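You operate a simulated robot arm through the tools that you are given. There is no shell and no other tool. Be economical: measure what you need, move in short steps, check, and stop when the job is done.

You run a simulated two-armed robot. Do the job below in one go: nothing can be reset, and whatever is moved stays where it is left.

Task
Put the yellow key on the green pad. Press the stop button of the lift mixer three times. Screw the cap back on the sealer jar. Pull the yellow drawer of the blue bench open. Any order will do.

It is judged by the outcome, as a careful person would: the job done as asked, and still so three seconds after it is handed in. It fails if anything else is knocked over, pushed out of place, dropped, spilled or broken. Lids that push on must go on centred and level and be pressed home; caps that screw on are set level and turned clockwise until they are tight.

Robot
Two 7-joint arms with fingered hands on one trunk, on a base that drives. Base frame: it is fixed to the floor where the robot stands at the start and does not move with it; the origin is under the middle of the robot, x ahead of it, y to its left, z up; the surface under the hand at the start is at about z = 880. Lengths are in mm, angles in rad, forces in N, time in s.
The left shoulder is at the start at [51, 152, 1147], the right one opposite. With the tool pointing down near the work surface each hand reaches from about 420 to 820 mm from the robot's upright axis, wherever it stands, measured 20 degrees to its own side. Places, roughly: green pad (9x6x3 cm) [500, 200, 900]; sealer jar [500, 6750, 1000]; stop button of the lift mixer [-1300, 1300, 700]; yellow drawer of the blue bench [3800, 6600, 400]; yellow key (5x3x7 cm) [500, 0, 900]. Payload 3.8 kg a hand.
The tool frame of a hand sits at the grasp point between the pads (the TCP): z along the fingers, y along the line on which they close. The tips reach 30 mm beyond it. The gripper opens to 104 mm. The gripper's body begins 35 mm behind the TCP. The gripper is a hand of 5 fingers: y runs from the thumb to the fingers, the wrist lies at [-15, -104, -178] in the tool frame, and closing takes about 1.5 s.
Orientation is that of the tool frame in the base frame, as [roll, pitch, yaw] about the fixed x, y, z axes, in that order (R = Rz(yaw) Ry(pitch) Rx(roll)). With the fingers straight down and the wrist toward the robot, the tool's x, y and z point along [0, 1, 0], [1, 0, 0] and [0, 0, -1] of the base frame.

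Tools
- The arms move only by the tool nudge_tool. It takes "left_deltas", "right_deltas" or both (then of equal length, played together; a hand with none holds still); each is a list of rows, each a list of 3 entries, a list of its own where there are three numbers: the turn, a rotation vector about the base's x, y, z in units of 6 degrees (1.0 is 6 degrees), then the shift along the base's x, y, z in units of 30 mm (1.0 is 30 mm), then the finger opening in mm, from 0 to 104. In form: [[[wx, wy, wz], [tx, ty, tz], hand], ...]. A call has 1 to 10 rows; each row shifts and turns the commanded pose from where the row before left it. A call with a number of a shift or a turn outside -1 to 1 is refused whole. Each row takes 0.2 s and may step no farther than 50 mm and 0.15 rad from the row before; otherwise, or with a gripper value out of range, the whole call is refused. A pose out of reach is approached as far as the arm can. The call stops where the force on the tool passes 40 N (or 10 N more than at its start, if that is more) or the arm is blocked; 0.2 s more then pass. Each finger travels about 72 mm/s and halts on what it meets, pressing with about 33 N; the grip force reading is that of the motor and also rises with nothing between the fingers. The clock runs only during rows and for 0.2 s after the last one: add rows that do not move to give the fingers time. It gives the time, the measured TCP pose, the force on the tool (base axes), the opening and the grip force at its end, in the units of the frame above (readings bear some noise), with the torque about the TCP (base axes, N m) and any sound that the robot's microphone picked up.
- Cameras (640 x 400 px; columns grow to the right, rows downward): "scene" is now at [157.7, 17.2, 1314.4]; the picture's right is [0.17, -0.99, -0.02], its down [-0.44, -0.05, -0.90] and it looks along [0.88, 0.16, -0.44] (base axes); focal length 281 px, centre (320, 200). "left" rides on the left gripper at [-80, -78, -141] in its tool frame; the picture's right is [-0.78, -0.30, 0.56], its down [0.53, -0.78, 0.33] and it looks along [0.33, 0.56, 0.76] (tool axes); focal length 247 px, centre (320, 200). "right" rides on the right gripper at [80, -78, -141] in its tool frame; the picture's right is [-0.78, 0.30, -0.56], its down [-0.54, -0.78, 0.33] and it looks along [-0.33, 0.56, 0.76] (tool axes); focal length 247 px, centre (320, 200). There is no depth. A picture from a camera that has moved, and an enlarged one, comes with that camera's place and axes in the base frame and with its lens.
- snapshot(camera): a new picture of that camera. No time passes.
- slide_trunk(by): slides the trunk up (or, below 0, down) by that many mm; the arms and the scene camera ride with it, the base frame stays. It gives what a move gives, with no picture.
- base_move(legs): drives the robot by 1 to 6 legs, each [ahead, left, turn to the left] in mm, mm and rad, along the robot's own axes; the way and the turn of a leg run together, so that a leg with both is an arc; at most 1500 mm and 3.142 rad a leg. The arms and the cameras ride along, it lands a little off, and it stops where it bumps. It gives what a move gives.
- set_grasp(shape, hand): the hand has 5 fingers and takes this shape, open, in about a second: jaw (thumb against the fingers, like two jaws); tri (thumb and two fingers); tip (a fingertip pinch); poke (one finger out to press); point (the index stretched); flat (the hand flat); cup (the hand cupped); fist (a fist). The gripper value then closes the fingers along that shape, each until it touches; the sizes above hold for jaw. It gives what a move gives, with no picture.
- aim_head(pan, tilt): turns the head with the scene camera to pan (to the left, within 1.396 rad either way) and tilt (down, from -0.506 to 1.204), counted from straight ahead of the robot. It gives what a move gives.
- enlarge(camera, box): a new picture of the part [left, top, right, bottom] of that camera's present view, enlarged. No time passes.
- close_job(): hands the job in; it is judged then, once.

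Work in short steps. Places have to be worked out from the pictures, the camera data and where the tool is seen: move nearer, look again, correct. Check each grasp and each placing, and mend what went wrong. You have 165 turns and 130 pictures in all, those below and enlarged ones among them. Open the grippers and draw the arms clear of the work before you hand the job in, unless the task says otherwise; then end with one line.

The tools are called after "Call:" as name(argument=value, ...) on one line, values as JSON. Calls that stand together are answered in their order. nudge_tool: Moves the arms, as the interface text tells. Its arguments: {"type":"object","properties":{"left_deltas":{"type":"array","items":{"type":"array"}},"right_deltas":{"type":"array","items":{"type":"array"}}},"required":[]} The other tools are called the same way: slide_trunk (by) slides the trunk up or down; set_grasp (shape, hand) gives the hand a shape; base_move (legs) drives the base; aim_head (pan, tilt) turns the head that bears the scene camera; snapshot (camera) takes a picture; enlarge (camera, box) takes an enlarged picture of a part of a camera's view; close_job () hands the job in.

At the start:

```text
time_s: 0.0
left_tool_pos: [460.9, 313.9, 1209.7]
left_orientation: [-3.141, 0.001, 1.571]
left_ft_force: [0.1, 0.1, 0.3]
left_wrist_torque: [0.01, 0.0, 0.01]
left_grip_width: 104.0
left_finger_force: 0.0
left_shape: jaw
right_tool_pos: [559.9, -147.9, 1165.8]
right_orientation: [-3.139, 0.002, 1.573]
right_ft_force: [-0.2, 0.0, -0.1]
right_wrist_torque: [-0.01, 0.02, 0.01]
right_grip_width: 103.6
right_finger_force: 0.1
right_shape: jaw
trunk travel left (down, up): [-225.0, 231.0]
robot x, y, heading: [2.7, 0.1, -0.001]
head pan, tilt: [0.173, 0.314]
```

scene: 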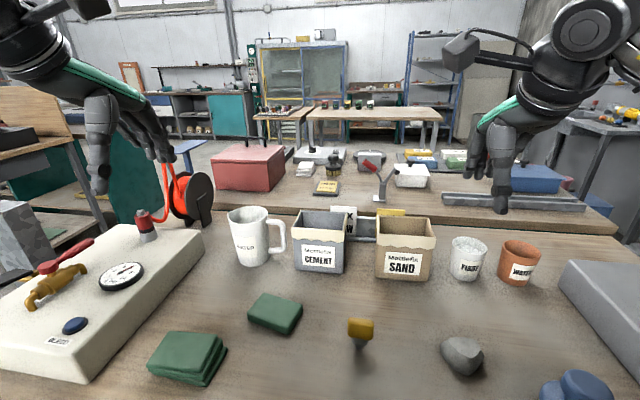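
right: 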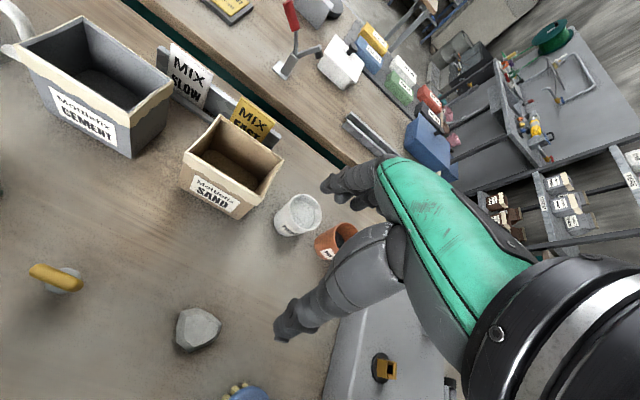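
left: 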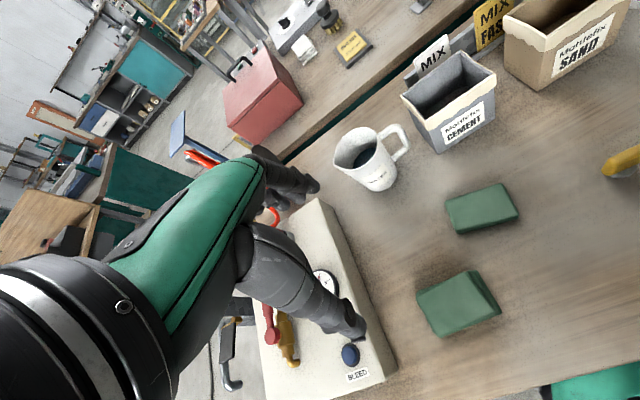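

I start by looking closely at the key and the green objects on the near table.

Call:
enlarge(camera="scene", box=[130, 270, 410, 400])

Call:
enlarge(camera="right", box=[0, 200, 240, 350])

```text
2.29 times, centred on (270, 335) of scene
camera zoom: at [157.7, 17.2, 1314.4], right [0.17, -0.99, -0.02], down [-0.44, -0.05, -0.9], along [0.88, 0.16, -0.44], focal length 643 px, centre (434, -109)
```

zoom: 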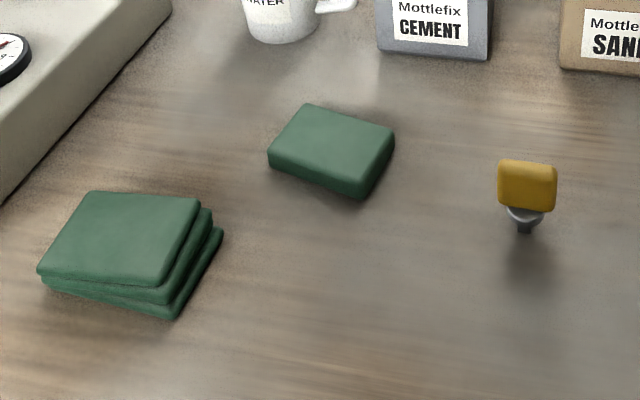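

```text
2.67 times, centred on (120, 275) of right
camera zoom: at [481.1, -68.5, 1307.2], right [0.3, -0.78, 0.56], down [-0.78, -0.54, -0.33], along [0.56, -0.33, -0.76], focal length 659 px, centre (853, 0)
```

zoom: 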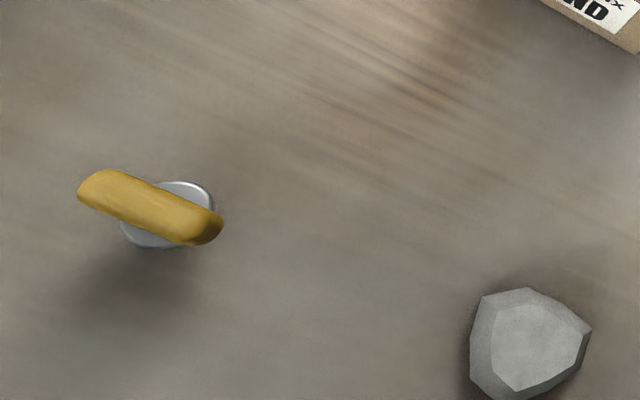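

The single slab at about [508, 172] is the pad (the other green thing is a folded cloth). The key stands at about [473, 13], its bow lying along y, so the default hand closes across it. I carry the left hand over it and move the right hand aside.

Call:
nudge_tool(left_deltas=[[[0, 0, 0], [0, -1, -0.5], 104], [[0, 0, 0], [0, -1, -0.5], 104], [[0, 0, 0], [0, -1, -0.5], 104], [[0, 0, 0], [0, -1, -0.5], 104], [[0, 0, 0], [0, -1, -0.5], 104], [[0, 0, 0], [0, -1, -0.5], 104], [[0, 0, 0], [0, -1, -0.5], 104], [[0, 0, 0], [0, -1, -0.5], 104], [[0, 0, 0], [0, -1, -0.5], 104], [[0, 0, 0], [0.4, -1, -0.5], 104]], right_deltas=[[[0, 0, 0], [0, -0.7, 0], 104], [[0, 0, 0], [0, -0.7, 0], 104], [[0, 0, 0], [0, -0.7, 0], 104], [[0, 0, 0], [0, -0.7, 0], 104], [[0, 0, 0], [0, -0.7, 0], 104], [[0, 0, 0], [0, 0, 0], 104], [[0, 0, 0], [0, 0, 0], 104], [[0, 0, 0], [0, 0, 0], 104], [[0, 0, 0], [0, 0, 0], 104], [[0, 0, 0], [0, 0, 0], 104]])

Call:
snapshot(camera="left")

Call:
snapshot(camera="scene")

```text
time_s: 2.2
left_tool_pos: [473.2, 12.5, 1060.3]
left_orientation: [-3.141, -0.001, 1.569]
left_ft_force: [-0.2, -0.1, 0.2]
left_wrist_torque: [0.01, 0.0, -0.02]
left_grip_width: 103.9
left_finger_force: 0.2
left_shape: jaw
right_tool_pos: [561.7, -256.0, 1166.4]
right_orientation: [-3.139, -0.002, 1.571]
right_ft_force: [0.4, -0.1, -0.3]
right_wrist_torque: [0.02, 0.02, -0.04]
right_grip_width: 103.7
right_finger_force: 0.0
right_shape: jaw
trunk travel left (down, up): [-225.0, 231.0]
robot x, y, heading: [0.2, -4.3, 0.001]
head pan, tilt: [0.173, 0.314]
```

```text
124 pictures are left
camera left: at [395.2, -67.0, 1201.7], right [-0.3, -0.78, -0.56], down [-0.78, 0.53, -0.33], along [0.56, 0.34, -0.76], focal length 247 px, centre (320, 200)
```

left: 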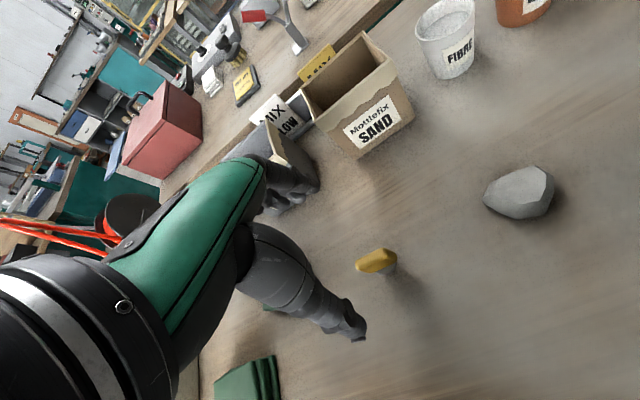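

```text
123 pictures are left
camera scene: at [158.5, 15.7, 1314.3], right [0.17, -0.99, -0.03], down [-0.44, -0.05, -0.9], along [0.88, 0.16, -0.44], focal length 281 px, centre (320, 200)
```

scene: 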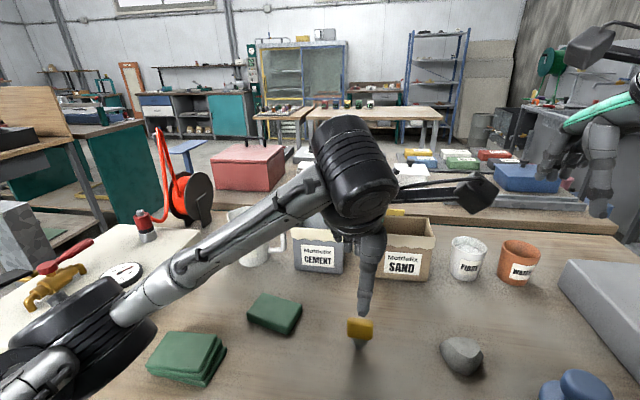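

The left camera puts the bow at [475, 12], z about 910–950, matching the hand. I lower 122 mm straight down.

Call:
nudge_tool(left_deltas=[[[0, 0, 0], [0, 0, -1], 104], [[0, 0, 0], [0, 0, -1], 104], [[0, 0, 0], [0, 0, -1], 104], [[0, 0, 0], [0.05, 0, -1], 104], [[0, 0, 0], [0, 0, -0.1], 104]])

Call:
snapshot(camera="left")

Call:
enlarge(camera="scene", box=[240, 220, 480, 370])

```text
time_s: 3.4
left_tool_pos: [474.3, 13.0, 934.2]
left_orientation: [-3.141, -0.001, 1.572]
left_ft_force: [0.0, 0.5, 0.2]
left_wrist_torque: [-0.02, -0.03, 0.02]
left_grip_width: 103.6
left_finger_force: 0.1
left_shape: jaw
right_tool_pos: [560.4, -254.9, 1166.8]
right_orientation: [-3.139, -0.001, 1.571]
right_ft_force: [0.0, 0.0, -0.2]
right_wrist_torque: [0.0, -0.02, 0.01]
right_grip_width: 103.3
right_finger_force: 0.1
right_shape: jaw
trunk travel left (down, up): [-225.0, 231.0]
robot x, y, heading: [1.4, -0.4, -0.0]
head pan, tilt: [0.173, 0.314]
```

```text
122 pictures are left
camera left: at [395.1, -65.6, 1076.9], right [-0.3, -0.78, -0.56], down [-0.78, 0.53, -0.33], along [0.56, 0.33, -0.76], focal length 247 px, centre (320, 200)
```

left: 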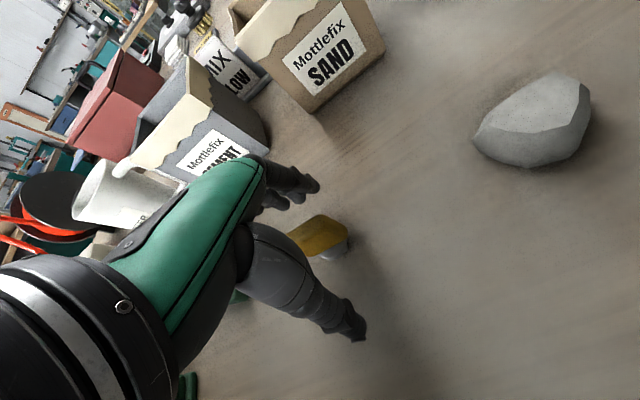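

```text
2.67 times, centred on (360, 295) of scene
camera zoom: at [157.6, 17.0, 1314.4], right [0.17, -0.99, -0.02], down [-0.44, -0.05, -0.9], along [0.88, 0.16, -0.44], focal length 750 px, centre (213, -53)
```

zoom: 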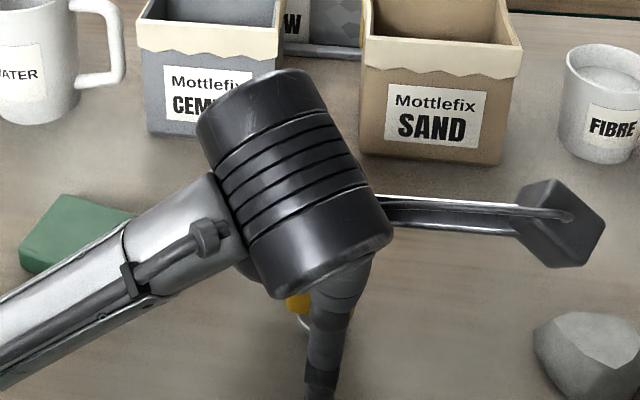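

The key sits between thumb and fingers, so I close on it.

Call:
nudge_tool(left_deltas=[[[0, 0, 0], [0, 0, 0], 50], [[0, 0, 0], [0, 0, 0], 30], [[0, 0, 0], [0, 0, 0], 10], [[0, 0, 0], [0, 0, 0], 0], [[0, 0, 0], [0, 0, 0], 0], [[0, 0, 0], [0, 0, 0], 0], [[0, 0, 0], [0, 0, 0], 0], [[0, 0, 0], [0, 0, 0], 0], [[0, 0, 0], [0, 0, 0], 0]])

Call:
snapshot(camera="left")

```text
time_s: 5.4
left_tool_pos: [474.3, 13.0, 936.9]
left_orientation: [3.141, 0.0, 1.571]
left_ft_force: [1.1, 0.2, 0.3]
left_wrist_torque: [0.03, -0.02, 0.02]
left_grip_width: 11.2
left_finger_force: 32.7
left_shape: jaw
right_tool_pos: [560.8, -255.4, 1165.9]
right_orientation: [-3.139, 0.001, 1.57]
right_ft_force: [-0.5, -0.2, -0.8]
right_wrist_torque: [0.03, 0.0, 0.03]
right_grip_width: 103.8
right_finger_force: 0.0
right_shape: jaw
trunk travel left (down, up): [-225.0, 231.0]
robot x, y, heading: [-0.0, -1.3, 0.005]
head pan, tilt: [0.173, 0.314]
```

```text
120 pictures are left
camera left: at [395.0, -65.7, 1077.1], right [-0.3, -0.78, -0.56], down [-0.78, 0.53, -0.33], along [0.56, 0.33, -0.76], focal length 247 px, centre (320, 200)
```

left: 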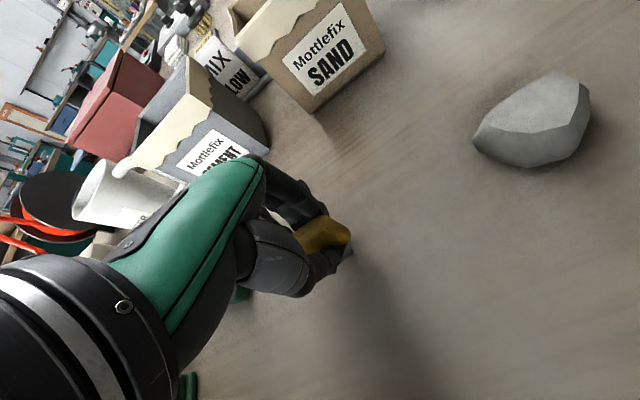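

Gripped at 11 mm. The pad's top centre works out at about [501, 167, 910]; I lift and carry the key over it.

Call:
nudge_tool(left_deltas=[[[0, 0, 0], [0, 0, 0.7], 0], [[0, 0, 0], [0, 0, 1], 0], [[0, 0, 0], [0, 0, 1], 0], [[0, 0, 0], [0.2, 0.9, 0], 0], [[0, 0, 0], [0.2, 0.9, 0], 0], [[0, 0, 0], [0.2, 0.9, 0], 0], [[0, 0, 0], [0.2, 0.9, 0], 0], [[0, 0, 0], [0.1, 0.9, 0], 0], [[0, 0, 0], [0, 0.6, 0], 0], [[0, 0, 0], [0, 0, 0], 0]])

Call:
snapshot(camera="left")

Call:
snapshot(camera="scene")

Call:
snapshot(camera="right")

```text
time_s: 7.6
left_tool_pos: [501.2, 165.8, 1017.1]
left_orientation: [3.142, 0.001, 1.57]
left_ft_force: [0.0, -0.6, -0.6]
left_wrist_torque: [0.0, 0.01, 0.02]
left_grip_width: 11.4
left_finger_force: 32.9
left_shape: jaw
right_tool_pos: [561.4, -256.0, 1166.2]
right_orientation: [-3.139, -0.001, 1.57]
right_ft_force: [0.5, 0.0, 0.6]
right_wrist_torque: [0.01, -0.01, 0.0]
right_grip_width: 103.8
right_finger_force: 0.0
right_shape: jaw
trunk travel left (down, up): [-225.0, 231.0]
robot x, y, heading: [-0.3, 3.8, -0.0]
head pan, tilt: [0.173, 0.314]
```

```text
119 pictures are left
camera left: at [423.0, 86.5, 1159.5], right [-0.3, -0.78, -0.56], down [-0.78, 0.54, -0.33], along [0.56, 0.33, -0.76], focal length 247 px, centre (320, 200)
```

left: 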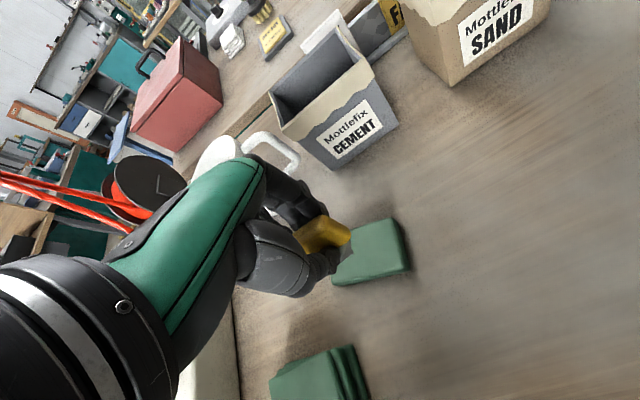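

```text
118 pictures are left
camera scene: at [157.8, 16.9, 1314.4], right [0.17, -0.99, -0.02], down [-0.44, -0.05, -0.9], along [0.88, 0.16, -0.44], focal length 281 px, centre (320, 200)
```

scene: 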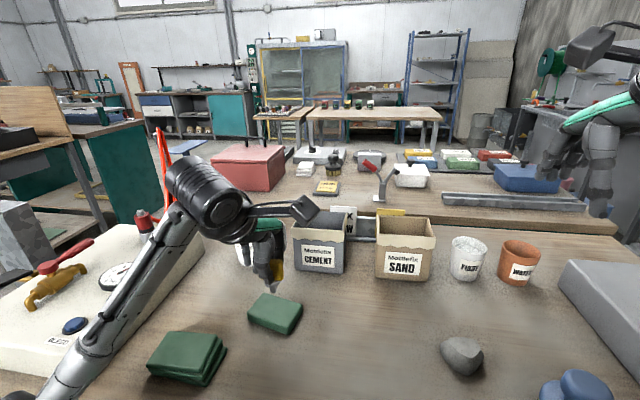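

```text
117 pictures are left
camera right: at [483.7, -175.1, 1308.3], right [0.3, -0.78, 0.56], down [-0.78, -0.53, -0.33], along [0.56, -0.33, -0.76], focal length 247 px, centre (320, 200)
```

right: 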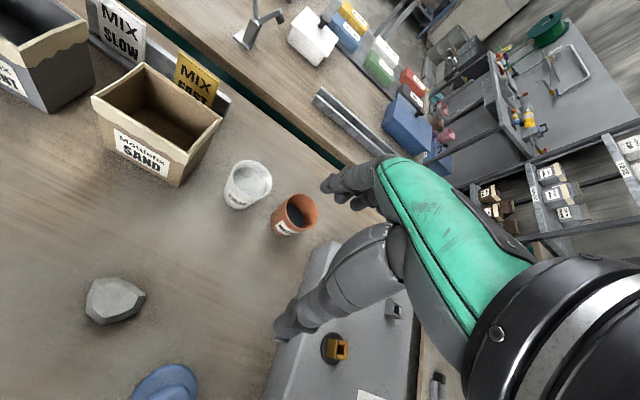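

Averaging both views the pad centre is about [511, 167]. I shift 9 mm ahead and lower towards contact expected at TCP z ≈ 967.

Call:
nudge_tool(left_deltas=[[[0, 0, 0], [0.3, 0, -0.5], 0], [[0, 0, 0], [0, 0, -0.5], 0], [[0, 0, 0], [0, 0, -0.4], 0], [[0, 0, 0], [0, 0, -0.1], 0], [[0, 0, 0], [0, 0, -0.05], 0], [[0, 0, 0], [0, 0, 0], 0]])

Call:
enlarge(camera="scene", box=[200, 230, 360, 350])

Call:
enlarge(camera="left", box=[220, 150, 460, 300])

```text
time_s: 9.0
left_tool_pos: [510.4, 166.5, 972.2]
left_orientation: [-3.141, -0.001, 1.569]
left_ft_force: [-0.1, 0.2, -0.6]
left_wrist_torque: [0.0, 0.03, -0.01]
left_grip_width: 11.2
left_finger_force: 32.6
left_shape: jaw
right_tool_pos: [562.4, -254.3, 1166.6]
right_orientation: [-3.14, 0.0, 1.57]
right_ft_force: [-0.7, 0.6, 0.2]
right_wrist_torque: [-0.01, 0.02, 0.03]
right_grip_width: 103.7
right_finger_force: 0.1
right_shape: jaw
trunk travel left (down, up): [-225.0, 231.0]
robot x, y, heading: [0.9, -1.7, 0.001]
head pan, tilt: [0.173, 0.314]
```

```text
3.33 times, centred on (280, 290) of scene
camera zoom: at [157.7, 17.2, 1314.4], right [0.17, -0.99, -0.02], down [-0.44, -0.05, -0.9], along [0.88, 0.16, -0.44], focal length 938 px, centre (453, -100)
```

zoom: 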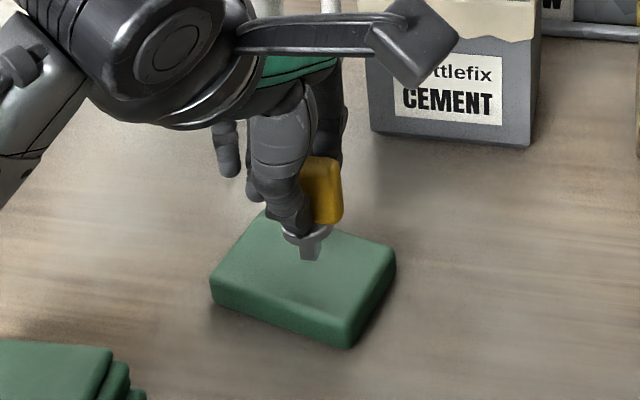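

```text
2.67 times, centred on (340, 225) of left
camera zoom: at [432.8, 87.9, 1113.0], right [-0.3, -0.78, -0.56], down [-0.78, 0.53, -0.33], along [0.56, 0.33, -0.76], focal length 659 px, centre (267, 133)
```

zoom: 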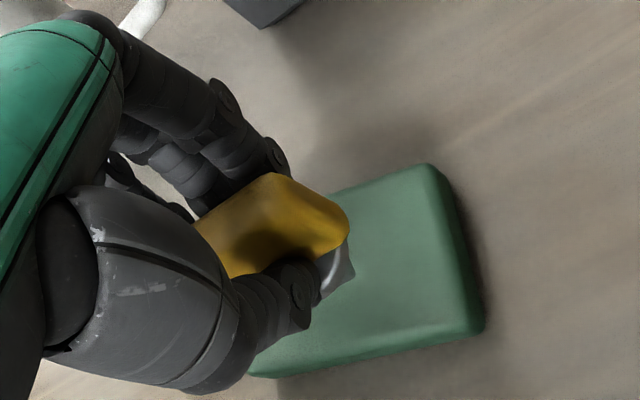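

The tip is above the pad's middle. I lower in small steps looking for contact.

Call:
nudge_tool(left_deltas=[[[0, 0, 0], [0, 0, -0.07], 0], [[0, 0, 0], [0, 0, -0.07], 0], [[0, 0, 0], [0, 0, 0], 0]])

Call:
enlarge(camera="scene", box=[200, 230, 360, 350])

```text
time_s: 9.8
left_tool_pos: [509.5, 166.4, 967.2]
left_orientation: [3.141, 0.0, 1.57]
left_ft_force: [0.2, 0.2, -0.2]
left_wrist_torque: [0.02, -0.03, 0.0]
left_grip_width: 11.3
left_finger_force: 32.7
left_shape: jaw
right_tool_pos: [562.1, -256.2, 1167.4]
right_orientation: [-3.14, 0.001, 1.571]
right_ft_force: [0.0, -1.3, -0.2]
right_wrist_torque: [-0.02, 0.01, -0.01]
right_grip_width: 103.8
right_finger_force: 0.0
right_shape: jaw
trunk travel left (down, up): [-225.0, 231.0]
robot x, y, heading: [2.8, -0.0, 0.0]
head pan, tilt: [0.173, 0.314]
```

```text
3.33 times, centred on (280, 290) of scene
camera zoom: at [157.7, 17.1, 1314.4], right [0.17, -0.99, -0.02], down [-0.44, -0.05, -0.9], along [0.88, 0.16, -0.44], focal length 938 px, centre (453, -100)
```

zoom: 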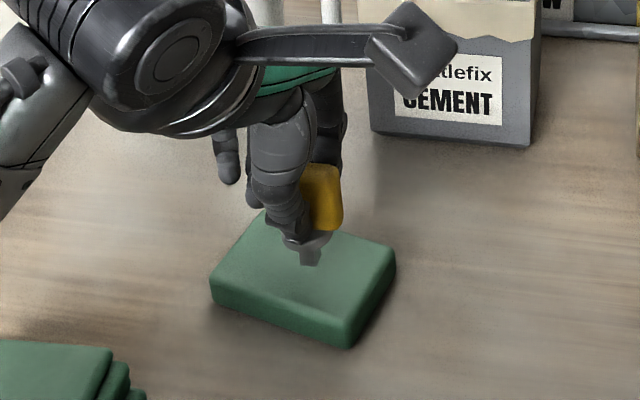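

No contact force yet; I continue down by about 2 mm at a time.

Call:
nudge_tool(left_deltas=[[[0, 0, 0], [0, 0, -0.06], 0], [[0, 0, 0], [0, 0, 0], 0]])

Call:
nudge_tool(left_deltas=[[[0, 0, 0], [0, 0, -0.06], 0], [[0, 0, 0], [0, 0, 0], 0]])

Call:
enlarge(camera="scene", box=[200, 230, 360, 350])

```text
time_s: 10.4
left_tool_pos: [509.0, 167.3, 965.1]
left_orientation: [-3.141, 0.0, 1.571]
left_ft_force: [-0.5, -0.3, -0.2]
left_wrist_torque: [-0.03, 0.02, 0.0]
left_grip_width: 11.2
left_finger_force: 33.0
left_shape: jaw
right_tool_pos: [562.5, -255.2, 1166.2]
right_orientation: [-3.14, -0.001, 1.57]
right_ft_force: [-0.4, -0.2, 0.2]
right_wrist_torque: [0.0, 0.03, -0.02]
right_grip_width: 103.6
right_finger_force: 0.0
right_shape: jaw
trunk travel left (down, up): [-225.0, 231.0]
robot x, y, heading: [1.1, -1.5, -0.001]
head pan, tilt: [0.173, 0.314]
```

```text
time_s: 11.0
left_tool_pos: [509.4, 166.9, 963.7]
left_orientation: [3.141, -0.001, 1.571]
left_ft_force: [-0.3, -0.1, -1.5]
left_wrist_torque: [0.01, 0.01, 0.01]
left_grip_width: 11.3
left_finger_force: 33.6
left_shape: jaw
right_tool_pos: [562.2, -255.4, 1165.8]
right_orientation: [-3.14, 0.001, 1.57]
right_ft_force: [0.0, -0.3, -0.5]
right_wrist_torque: [0.03, 0.0, 0.05]
right_grip_width: 103.7
right_finger_force: 0.0
right_shape: jaw
trunk travel left (down, up): [-225.0, 231.0]
robot x, y, heading: [2.8, -2.9, -0.002]
head pan, tilt: [0.173, 0.314]
```

```text
3.33 times, centred on (280, 290) of scene
camera zoom: at [157.7, 17.2, 1314.4], right [0.17, -0.99, -0.02], down [-0.44, -0.05, -0.9], along [0.88, 0.16, -0.44], focal length 938 px, centre (453, -100)
```

zoom: 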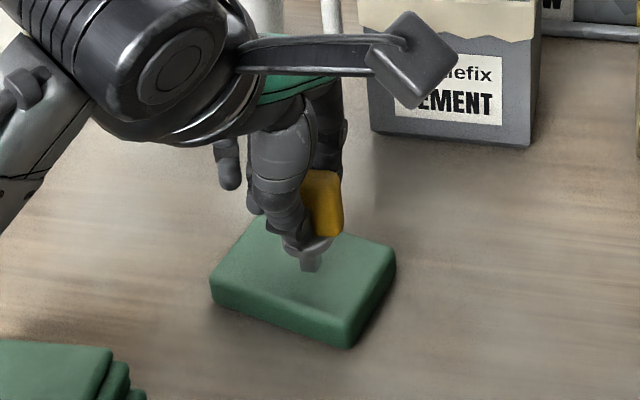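

Slight force appears; one or two more small steps down.

Call:
nudge_tool(left_deltas=[[[0, 0, 0], [0, 0, -0.06], 0], [[0, 0, 0], [0, 0, 0], 0]])

Call:
nudge_tool(left_deltas=[[[0, 0, 0], [0, 0, -0.06], 0], [[0, 0, 0], [0, 0, 0], 0]])

```text
time_s: 11.6
left_tool_pos: [510.0, 166.6, 960.9]
left_orientation: [-3.141, 0.001, 1.571]
left_ft_force: [-0.5, -0.8, -0.9]
left_wrist_torque: [0.0, 0.01, 0.02]
left_grip_width: 11.5
left_finger_force: 32.8
left_shape: jaw
right_tool_pos: [562.3, -254.6, 1165.3]
right_orientation: [-3.14, 0.0, 1.57]
right_ft_force: [0.3, 0.6, -0.3]
right_wrist_torque: [0.0, -0.01, 0.0]
right_grip_width: 103.6
right_finger_force: 0.0
right_shape: jaw
trunk travel left (down, up): [-225.0, 231.0]
robot x, y, heading: [-0.0, 0.9, -0.0]
head pan, tilt: [0.173, 0.314]
```

```text
time_s: 12.2
left_tool_pos: [509.8, 168.0, 959.6]
left_orientation: [-3.142, 0.0, 1.571]
left_ft_force: [-0.1, -0.4, -1.2]
left_wrist_torque: [0.0, 0.03, 0.01]
left_grip_width: 11.2
left_finger_force: 33.1
left_shape: jaw
right_tool_pos: [561.1, -255.2, 1166.8]
right_orientation: [-3.139, 0.001, 1.57]
right_ft_force: [-0.4, 0.1, -0.3]
right_wrist_torque: [0.03, -0.02, -0.02]
right_grip_width: 103.6
right_finger_force: 0.1
right_shape: jaw
trunk travel left (down, up): [-225.0, 231.0]
robot x, y, heading: [-1.6, -0.2, 0.003]
head pan, tilt: [0.173, 0.314]
```

Still free; I go on down and look.

Call:
nudge_tool(left_deltas=[[[0, 0, 0], [0, 0, -0.06], 0], [[0, 0, 0], [0, 0, 0], 0]])

Call:
nudge_tool(left_deltas=[[[0, 0, 0], [0, 0, -0.06], 0], [[0, 0, 0], [0, 0, 0], 0]])

Call:
enlarge(camera="scene", box=[240, 270, 320, 330])

Call:
enlarge(camera="left", box=[260, 180, 420, 280])

```text
time_s: 12.8
left_tool_pos: [510.0, 166.7, 957.2]
left_orientation: [-3.141, -0.001, 1.57]
left_ft_force: [-0.3, -0.1, -0.4]
left_wrist_torque: [-0.03, -0.01, -0.01]
left_grip_width: 11.5
left_finger_force: 33.3
left_shape: jaw
right_tool_pos: [561.7, -255.4, 1166.4]
right_orientation: [-3.141, 0.0, 1.572]
right_ft_force: [-0.9, 0.6, 0.6]
right_wrist_torque: [-0.02, 0.0, 0.01]
right_grip_width: 103.5
right_finger_force: 0.1
right_shape: jaw
trunk travel left (down, up): [-225.0, 231.0]
robot x, y, heading: [0.8, -0.5, -0.0]
head pan, tilt: [0.173, 0.314]
```

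```text
time_s: 13.4
left_tool_pos: [510.1, 167.2, 957.3]
left_orientation: [3.14, 0.001, 1.57]
left_ft_force: [-0.6, 1.5, 4.7]
left_wrist_torque: [0.04, 0.04, 0.04]
left_grip_width: 11.4
left_finger_force: 32.9
left_shape: jaw
right_tool_pos: [560.7, -254.3, 1167.1]
right_orientation: [-3.141, 0.001, 1.571]
right_ft_force: [-0.2, 0.0, -0.1]
right_wrist_torque: [0.0, 0.02, -0.03]
right_grip_width: 103.5
right_finger_force: 0.0
right_shape: jaw
trunk travel left (down, up): [-225.0, 231.0]
robot x, y, heading: [0.3, 2.1, 0.002]
head pan, tilt: [0.173, 0.314]
```

```text
6.67 times, centred on (280, 300) of scene
camera zoom: at [157.1, 17.0, 1314.6], right [0.17, -0.99, -0.02], down [-0.43, -0.05, -0.9], along [0.88, 0.16, -0.44], focal length 1876 px, centre (587, -467)
```

zoom: 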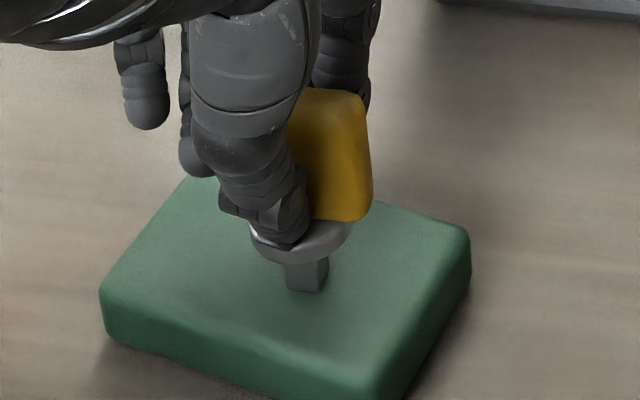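

```text
4.00 times, centred on (340, 230) of left
camera zoom: at [432.3, 87.5, 1098.9], right [-0.3, -0.78, -0.56], down [-0.78, 0.53, -0.33], along [0.56, 0.33, -0.76], focal length 988 px, centre (240, 80)
```

zoom: 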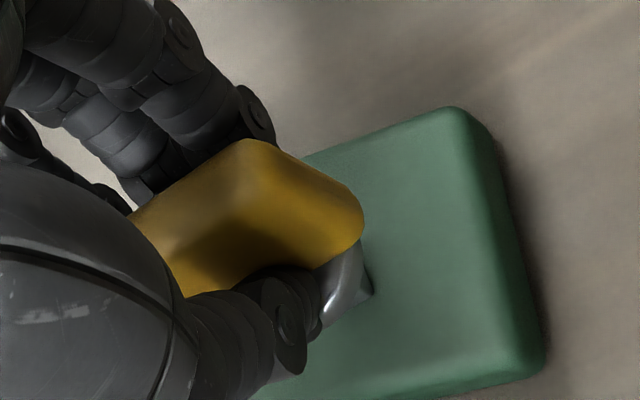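

Contact at 4.7 N, the key upright near the pad's middle. I open slowly.

Call:
nudge_tool(left_deltas=[[[0, 0, 0], [0, 0, 0.05], 0], [[0, 0, 0], [0, 0, 0], 14], [[0, 0, 0], [0, 0, 0], 18], [[0, 0, 0], [0, 0, 0], 24], [[0, 0, 0], [0, 0, 0], 34], [[0, 0, 0], [0, 0, 0], 50], [[0, 0, 0], [0, 0, 0], 70], [[0, 0, 0], [0, 0, 0], 90], [[0, 0, 0], [0, 0, 0], 104], [[0, 0, 0], [0, 0, 0], 104]])

Call:
enlarge(camera="left", box=[220, 150, 460, 300])

```text
time_s: 15.6
left_tool_pos: [509.9, 165.2, 957.9]
left_orientation: [3.141, 0.0, 1.571]
left_ft_force: [0.1, 0.2, 0.0]
left_wrist_torque: [0.01, 0.01, -0.02]
left_grip_width: 103.6
left_finger_force: 0.1
left_shape: jaw
right_tool_pos: [562.0, -255.3, 1166.5]
right_orientation: [-3.139, 0.001, 1.571]
right_ft_force: [0.1, -0.8, -1.0]
right_wrist_torque: [0.02, 0.0, -0.02]
right_grip_width: 103.6
right_finger_force: 0.1
right_shape: jaw
trunk travel left (down, up): [-225.0, 231.0]
robot x, y, heading: [-0.1, 0.9, 0.001]
head pan, tilt: [0.173, 0.314]
```

```text
2.67 times, centred on (340, 225) of left
camera zoom: at [432.7, 87.2, 1099.6], right [-0.3, -0.78, -0.56], down [-0.78, 0.53, -0.33], along [0.56, 0.33, -0.76], focal length 659 px, centre (267, 133)
```

zoom: 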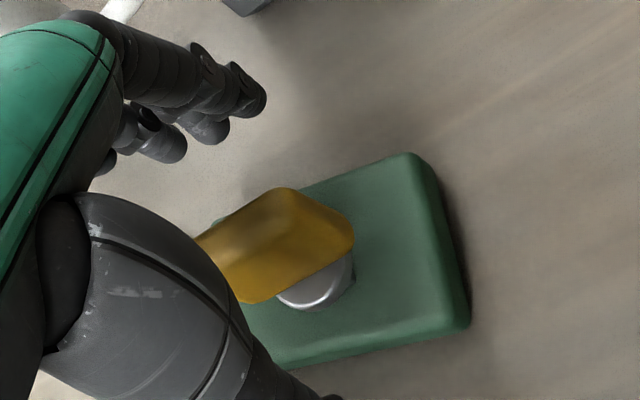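

The key stands freely. I raise the left hand straight up and check.

Call:
nudge_tool(left_deltas=[[[0, 0, 0], [0, 0, 0.5], 104], [[0, 0, 0], [0, 0, 1], 104], [[0, 0, 0], [0, 0, 1], 104], [[0, 0, 0], [0, 0, 1], 104], [[0, 0, 0], [0, 0, 1], 104], [[0, 0, 0], [0, 0, 1], 104], [[0, 0, 0], [0, 0, 1], 104], [[0, 0, 0], [0, 0, 1], 104], [[0, 0, 0], [0, 0, 1], 104]])

Call:
enlarge(camera="left", box=[240, 150, 560, 350])

Call:
aim_head(pan=1.39, tilt=0.5)

Call:
snapshot(camera="scene")

```text
time_s: 17.6
left_tool_pos: [509.2, 166.9, 1213.3]
left_orientation: [3.14, 0.0, 1.571]
left_ft_force: [-0.1, 0.2, 0.3]
left_wrist_torque: [-0.02, -0.01, -0.02]
left_grip_width: 103.6
left_finger_force: 0.0
left_shape: jaw
right_tool_pos: [561.2, -255.0, 1166.0]
right_orientation: [3.141, 0.0, 1.572]
right_ft_force: [-0.5, -0.6, 0.3]
right_wrist_torque: [-0.01, 0.0, -0.03]
right_grip_width: 103.6
right_finger_force: 0.1
right_shape: jaw
trunk travel left (down, up): [-225.0, 231.0]
robot x, y, heading: [3.2, -3.6, 0.003]
head pan, tilt: [0.173, 0.314]
```

```text
2.00 times, centred on (400, 250) of left
camera zoom: at [430.3, 87.3, 1355.4], right [-0.3, -0.78, -0.56], down [-0.78, 0.53, -0.33], along [0.56, 0.33, -0.76], focal length 494 px, centre (160, 100)
```

zoom: 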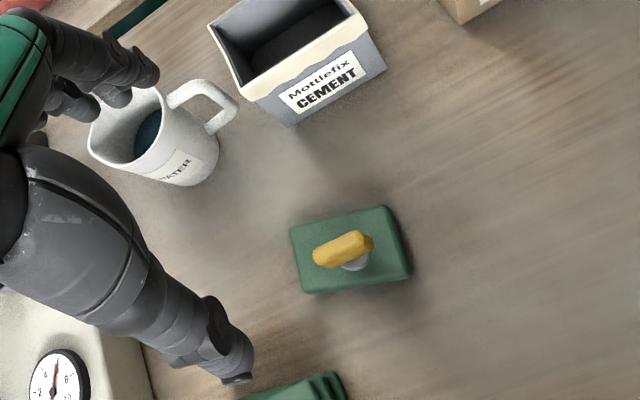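

```text
time_s: 19.0
left_tool_pos: [509.7, 167.2, 1212.9]
left_orientation: [-3.141, 0.002, 1.571]
left_ft_force: [-0.7, -0.3, -0.1]
left_wrist_torque: [0.02, 0.03, -0.01]
left_grip_width: 104.0
left_finger_force: 0.1
left_shape: jaw
right_tool_pos: [561.5, -254.8, 1167.4]
right_orientation: [-3.141, 0.001, 1.57]
right_ft_force: [0.6, 0.8, -0.4]
right_wrist_torque: [-0.02, 0.0, 0.02]
right_grip_width: 103.6
right_finger_force: 0.1
right_shape: jaw
trunk travel left (down, up): [-225.0, 231.0]
robot x, y, heading: [-0.3, 2.6, -0.003]
head pan, tilt: [1.389, 0.499]
```

```text
108 pictures are left
camera scene: at [80.6, 90.7, 1308.1], right [0.97, -0.18, -0.14], down [-0.21, -0.47, -0.86], along [0.09, 0.86, -0.5], focal length 281 px, centre (320, 200)
```

scene: 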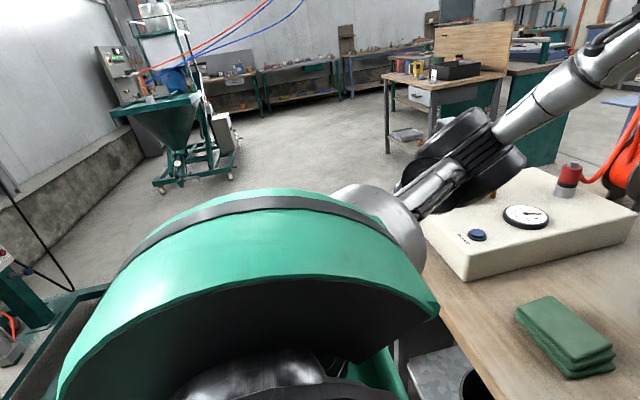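

The key stands on the pad. The mixer is behind-left (a green frame at the picture's left edge). I look to the right-rear too, to see that there is room to back away.

Call:
aim_head(pan=-1.39, tilt=0.5)

Call:
snapshot(camera="scene")

```text
time_s: 21.5
left_tool_pos: [508.4, 166.9, 1212.7]
left_orientation: [-3.14, -0.001, 1.573]
left_ft_force: [-0.7, -0.7, 0.4]
left_wrist_torque: [-0.02, -0.04, 0.02]
left_grip_width: 103.7
left_finger_force: 0.0
left_shape: jaw
right_tool_pos: [561.2, -255.6, 1167.3]
right_orientation: [-3.14, 0.0, 1.57]
right_ft_force: [0.1, -0.2, 0.2]
right_wrist_torque: [0.01, 0.03, -0.03]
right_grip_width: 103.7
right_finger_force: 0.1
right_shape: jaw
trunk travel left (down, up): [-225.0, 231.0]
robot x, y, heading: [-0.5, 1.4, -0.002]
head pan, tilt: [-1.389, 0.499]
```

```text
107 pictures are left
camera scene: at [80.6, -88.3, 1308.1], right [-0.97, -0.18, 0.14], down [-0.21, 0.47, -0.86], along [0.09, -0.86, -0.5], focal length 281 px, centre (320, 200)
```

scene: 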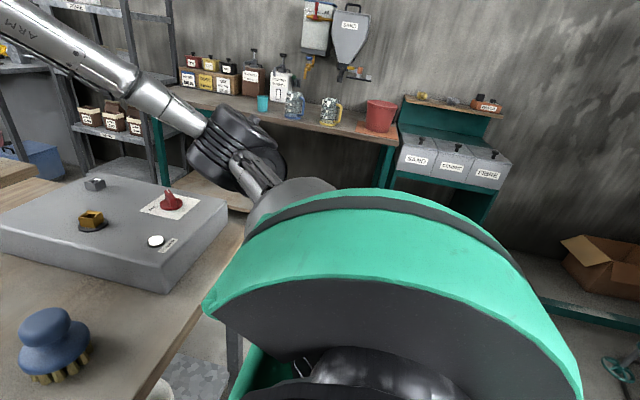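

The area around looks free. I back up 280 mm, turn left 90°, then look.

Call:
base_move(legs=[[-280, 0, 0], [0, 0, 1.57]])

Call:
aim_head(pan=0.8, tilt=0.5)

Call:
snapshot(camera="scene")

```text
time_s: 27.3
left_tool_pos: [-450.5, 508.7, 1212.7]
left_orientation: [3.141, -0.001, -3.131]
left_ft_force: [-0.2, 0.0, 0.0]
left_wrist_torque: [-0.01, -0.01, 0.01]
left_grip_width: 103.8
left_finger_force: 0.1
left_shape: jaw
right_tool_pos: [-27.1, 565.7, 1167.0]
right_orientation: [-3.14, -0.001, -3.134]
right_ft_force: [0.3, 0.1, 0.3]
right_wrist_torque: [0.0, 0.0, 0.03]
right_grip_width: 103.9
right_finger_force: 0.0
right_shape: jaw
trunk travel left (down, up): [-225.0, 231.0]
robot x, y, heading: [-278.6, 1.5, 1.579]
head pan, tilt: [-1.389, 0.499]
```

```text
time_s: 29.3
left_tool_pos: [-448.9, 508.1, 1214.0]
left_orientation: [3.141, 0.001, -3.132]
left_ft_force: [-0.1, 0.5, -0.1]
left_wrist_torque: [0.01, -0.01, 0.01]
left_grip_width: 103.6
left_finger_force: 0.0
left_shape: jaw
right_tool_pos: [-27.9, 564.4, 1165.3]
right_orientation: [-3.14, 0.001, -3.134]
right_ft_force: [0.0, -0.5, 0.3]
right_wrist_torque: [0.02, 0.0, 0.02]
right_grip_width: 103.6
right_finger_force: 0.1
right_shape: jaw
trunk travel left (down, up): [-225.0, 231.0]
robot x, y, heading: [-280.1, 1.9, 1.582]
head pan, tilt: [0.799, 0.499]
```

```text
106 pictures are left
camera scene: at [-343.8, 127.4, 1301.5], right [0.69, 0.72, -0.1], down [0.35, -0.45, -0.82], along [-0.63, 0.53, -0.56], focal length 281 px, centre (320, 200)
```

scene: 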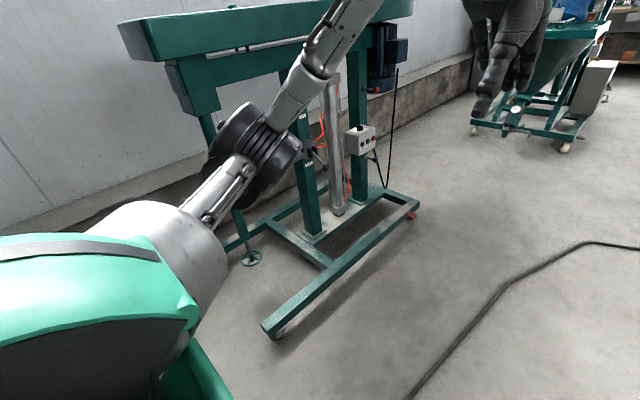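

The lift mixer carries a grey control box; I enlarge it.

Call:
enlarge(camera="scene", box=[320, 105, 400, 155])

```text
8.00 times, centred on (360, 130) of scene
camera zoom: at [-343.8, 127.4, 1301.5], right [0.69, 0.72, -0.1], down [0.35, -0.45, -0.82], along [-0.63, 0.53, -0.56], focal length 2251 px, centre (0, 760)
```

zoom: 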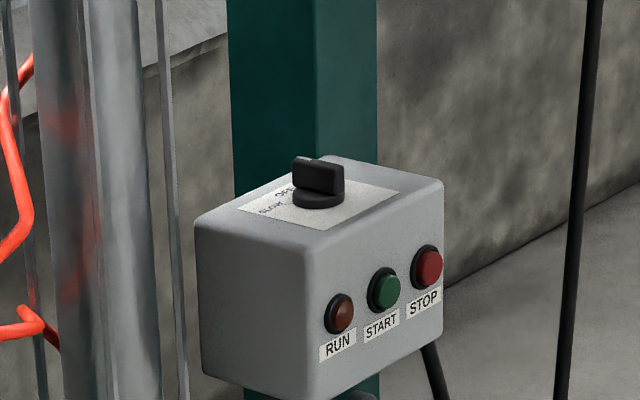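

The STOP button is the rightmost, at about [-1212, 1282, 700], on a face looking along +x. I drive along +y to face it squarely, staying back at first, and lower the trunk.

Call:
base_move(legs=[[1455, 0, 0], [0, 0, 1.56]])

Call:
aim_head(pan=0.1, tilt=0.5)

Call:
slide_trunk(by=-200)

Call:
set_grasp(hand="left", shape="poke")

Call:
snapshot(camera="scene")

```text
time_s: 40.2
left_tool_pos: [-801.2, 1261.1, 1212.9]
left_orientation: [-3.141, 0.001, -1.577]
left_ft_force: [0.1, -0.5, -0.1]
left_wrist_torque: [0.03, 0.0, 0.03]
left_grip_width: 103.8
left_finger_force: 0.0
left_shape: jaw
right_tool_pos: [-851.9, 1681.9, 1165.2]
right_orientation: [-3.141, -0.001, -1.578]
right_ft_force: [0.6, -0.3, -0.4]
right_wrist_torque: [-0.01, -0.04, 0.01]
right_grip_width: 103.3
right_finger_force: 0.1
right_shape: jaw
trunk travel left (down, up): [-225.0, 231.0]
robot x, y, heading: [-290.8, 1424.9, 3.134]
head pan, tilt: [0.799, 0.499]
```

```text
time_s: 41.3
left_tool_pos: [-801.7, 1260.5, 1212.3]
left_orientation: [3.141, -0.001, -1.577]
left_ft_force: [0.0, 0.4, 0.1]
left_wrist_torque: [-0.01, -0.01, 0.0]
left_grip_width: 103.7
left_finger_force: 0.2
left_shape: jaw
right_tool_pos: [-851.2, 1682.3, 1166.7]
right_orientation: [-3.14, 0.0, -1.578]
right_ft_force: [0.3, 0.3, 0.4]
right_wrist_torque: [-0.01, 0.0, 0.05]
right_grip_width: 103.5
right_finger_force: 0.0
right_shape: jaw
trunk travel left (down, up): [-225.0, 231.0]
robot x, y, heading: [-289.0, 1426.7, 3.133]
head pan, tilt: [0.099, 0.499]
```

```text
time_s: 43.4
left_tool_pos: [-799.4, 1261.3, 1012.7]
left_orientation: [3.139, 0.001, -1.577]
left_ft_force: [0.0, 0.8, 0.4]
left_wrist_torque: [0.01, 0.0, -0.01]
left_grip_width: 103.8
left_finger_force: 0.0
left_shape: jaw
right_tool_pos: [-850.5, 1683.0, 967.2]
right_orientation: [3.141, 0.0, -1.578]
right_ft_force: [-0.4, -1.2, -0.6]
right_wrist_torque: [0.0, 0.04, 0.01]
right_grip_width: 103.7
right_finger_force: 0.0
right_shape: jaw
trunk travel left (down, up): [-25.0, 431.0]
robot x, y, heading: [-293.3, 1422.1, 3.132]
head pan, tilt: [0.099, 0.499]
```

```text
time_s: 44.3
left_tool_pos: [-801.4, 1261.1, 1012.1]
left_orientation: [-3.141, 0.001, -1.577]
left_ft_force: [0.5, -0.8, -0.1]
left_wrist_torque: [0.02, 0.03, -0.05]
left_grip_width: 0.0
left_finger_force: 0.0
left_shape: poke
right_tool_pos: [-851.2, 1682.3, 966.6]
right_orientation: [-3.141, -0.001, -1.577]
right_ft_force: [-0.5, 0.6, -0.4]
right_wrist_torque: [0.0, -0.01, 0.02]
right_grip_width: 103.6
right_finger_force: 0.0
right_shape: jaw
trunk travel left (down, up): [-25.0, 431.0]
robot x, y, heading: [-288.7, 1428.1, 3.131]
head pan, tilt: [0.099, 0.499]
```

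```text
104 pictures are left
camera scene: at [-577.1, 1418.0, 1011.1], right [-0.08, 1.0, -0.05], down [0.83, 0.04, -0.56], along [-0.55, -0.08, -0.83], focal length 281 px, centre (320, 200)
```

scene: 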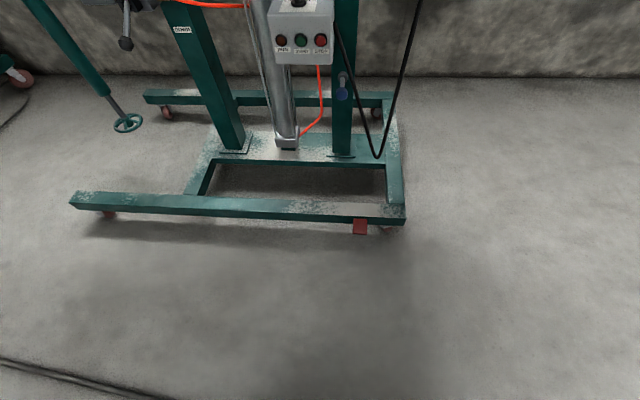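

Lowering leans the head ahead and down, so I tilt it up to see the box.

Call:
aim_head(pan=0.2, tilt=-0.05)

Call:
snapshot(camera="scene")

Call:
snapshot(camera="left")

```text
time_s: 45.3
left_tool_pos: [-799.6, 1260.9, 1013.6]
left_orientation: [-3.142, 0.0, -1.576]
left_ft_force: [-0.4, 0.5, -0.8]
left_wrist_torque: [0.0, 0.0, -0.01]
left_grip_width: 0.0
left_finger_force: 0.1
left_shape: poke
right_tool_pos: [-852.2, 1682.9, 966.4]
right_orientation: [-3.141, 0.002, -1.577]
right_ft_force: [-0.1, -0.5, 0.0]
right_wrist_torque: [-0.01, 0.01, 0.01]
right_grip_width: 103.7
right_finger_force: 0.0
right_shape: jaw
trunk travel left (down, up): [-25.0, 431.0]
robot x, y, heading: [-285.7, 1426.3, 3.13]
head pan, tilt: [0.201, -0.051]
```

```text
103 pictures are left
camera scene: at [-597.3, 1409.5, 1057.7], right [-0.17, 0.98, -0.09], down [0.42, -0.01, -0.91], along [-0.89, -0.19, -0.41], focal length 281 px, centre (320, 200)
```

scene: 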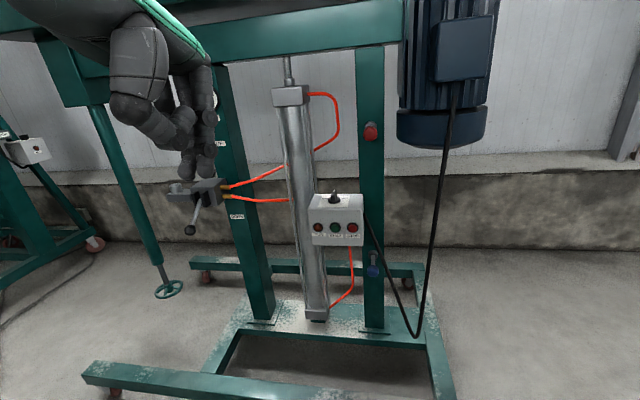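

```text
102 pictures are left
camera left: at [-723.4, 1341.2, 1154.7], right [0.3, 0.77, -0.56], down [0.77, -0.54, -0.33], along [-0.56, -0.33, -0.76], focal length 247 px, centre (320, 200)
```

left: 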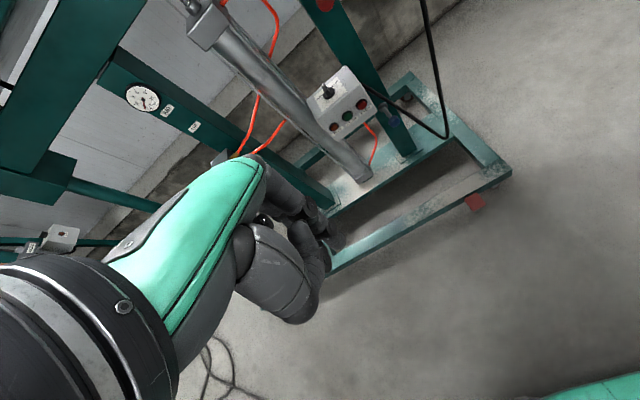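

Three views agree: STOP at about [-1265, 1347, 666]. I turn the left hand to point ahead (rotation about +y), moving a bit ahead and down, and draw the right hand back and outward.

Call:
nudge_tool(left_deltas=[[[0, 1, 0], [-0.5, 0, -0.5], 0], [[0, 1, 0], [-0.5, 0, -0.5], 0], [[0, 1, 0], [-0.5, 0, -0.5], 0], [[0, 1, 0], [-0.5, 0, -0.5], 0], [[0, 1, 0], [-0.5, 0, -0.5], 0], [[0, 1, 0], [-0.5, 0, -0.5], 0], [[0, 1, 0], [-0.5, 0, -0.5], 0], [[0, 1, 0], [-0.5, 0, -0.5], 0], [[0, 1, 0], [-0.5, 0, -0.5], 0], [[0, 1, 0], [-0.5, 0, -0.5], 0]], right_deltas=[[[0, 0, 0], [0.4, 0.2, 0], 104], [[0, 0, 0], [0.4, 0.2, 0], 104], [[0, 0, 0], [0.4, 0.2, 0], 104], [[0, 0, 0], [0.4, 0.2, 0], 104], [[0, 0, 0], [0.4, 0.2, 0], 104], [[0, 0, 0], [0.4, 0.2, 0], 104], [[0, 0, 0], [0.4, 0.2, 0], 104], [[0, 0, 0], [0, 0, 0], 104], [[0, 0, 0], [0, 0, 0], 104], [[0, 0, 0], [0, 0, 0], 104]])

Call:
snapshot(camera="scene")

```text
time_s: 47.5
left_tool_pos: [-952.7, 1259.6, 862.3]
left_orientation: [2.096, -0.006, -1.573]
left_ft_force: [-0.5, 0.2, 0.5]
left_wrist_torque: [0.01, 0.01, -0.01]
left_grip_width: 0.0
left_finger_force: 0.1
left_shape: poke
right_tool_pos: [-768.7, 1724.8, 964.0]
right_orientation: [-3.14, 0.001, -1.579]
right_ft_force: [-0.5, 0.5, -0.6]
right_wrist_torque: [-0.01, 0.0, -0.02]
right_grip_width: 103.8
right_finger_force: 0.1
right_shape: jaw
trunk travel left (down, up): [-25.0, 431.0]
robot x, y, heading: [-293.1, 1423.8, 3.136]
head pan, tilt: [0.201, -0.051]
```

```text
101 pictures are left
camera scene: at [-597.7, 1409.4, 1057.5], right [-0.17, 0.98, -0.09], down [0.42, -0.01, -0.91], along [-0.89, -0.19, -0.41], focal length 281 px, centre (320, 200)
```

scene: 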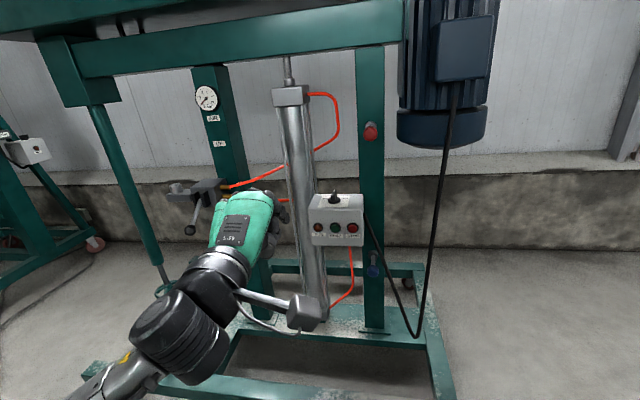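

The hand tracks well. I finish the turn to about horizontal and lower toward z ≈ 690.

Call:
nudge_tool(left_deltas=[[[0, 1, 0], [0, 0, -0.95], 0], [[0, 1, 0], [0, 0, -0.95], 0], [[0, 1, 0], [0, 0, -0.95], 0], [[0, 1, 0], [0, 0, -0.95], 0], [[0, 0.8, 0], [0, 0, -0.95], 0], [[0, 0, 0], [0, 0, -0.95], 0]])

Call:
snapshot(camera="scene")

Call:
snapshot(camera="left")

```text
time_s: 48.9
left_tool_pos: [-952.2, 1259.1, 692.6]
left_orientation: [1.591, -0.006, -1.569]
left_ft_force: [0.2, 0.3, -0.2]
left_wrist_torque: [-0.01, 0.0, 0.0]
left_grip_width: 0.3
left_finger_force: 0.0
left_shape: poke
right_tool_pos: [-768.5, 1724.1, 964.8]
right_orientation: [-3.14, 0.0, -1.579]
right_ft_force: [-0.5, -0.9, -1.0]
right_wrist_torque: [0.03, 0.0, 0.04]
right_grip_width: 103.7
right_finger_force: 0.1
right_shape: jaw
trunk travel left (down, up): [-25.0, 431.0]
robot x, y, heading: [-293.4, 1423.6, 3.135]
head pan, tilt: [0.201, -0.051]
```

```text
100 pictures are left
camera scene: at [-597.4, 1409.5, 1057.7], right [-0.17, 0.98, -0.09], down [0.42, -0.01, -0.91], along [-0.89, -0.19, -0.41], focal length 281 px, centre (320, 200)
```

scene: 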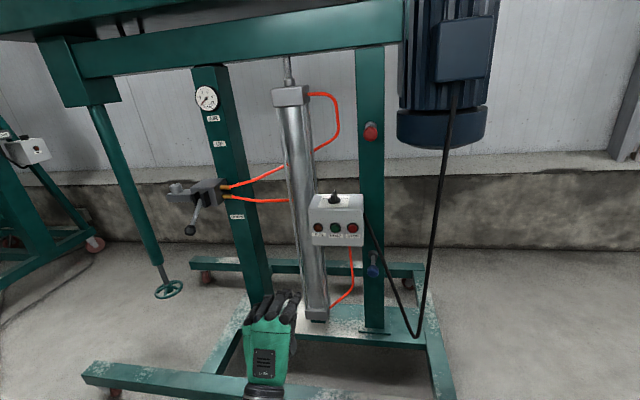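

```text
99 pictures are left
camera left: at [-810.0, 1339.9, 616.5], right [-0.55, 0.77, -0.31], down [-0.32, -0.54, -0.78], along [-0.77, -0.33, 0.54], focal length 247 px, centre (320, 200)
```

left: 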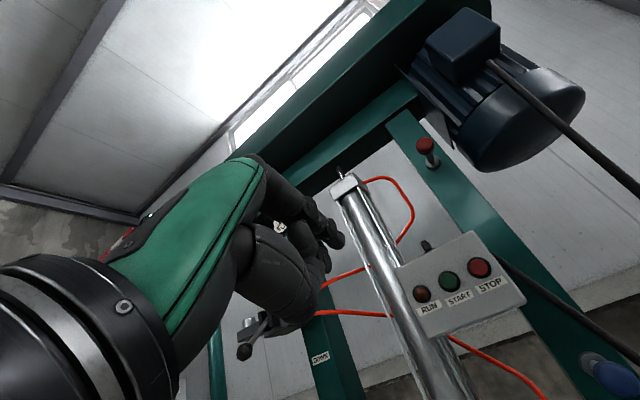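

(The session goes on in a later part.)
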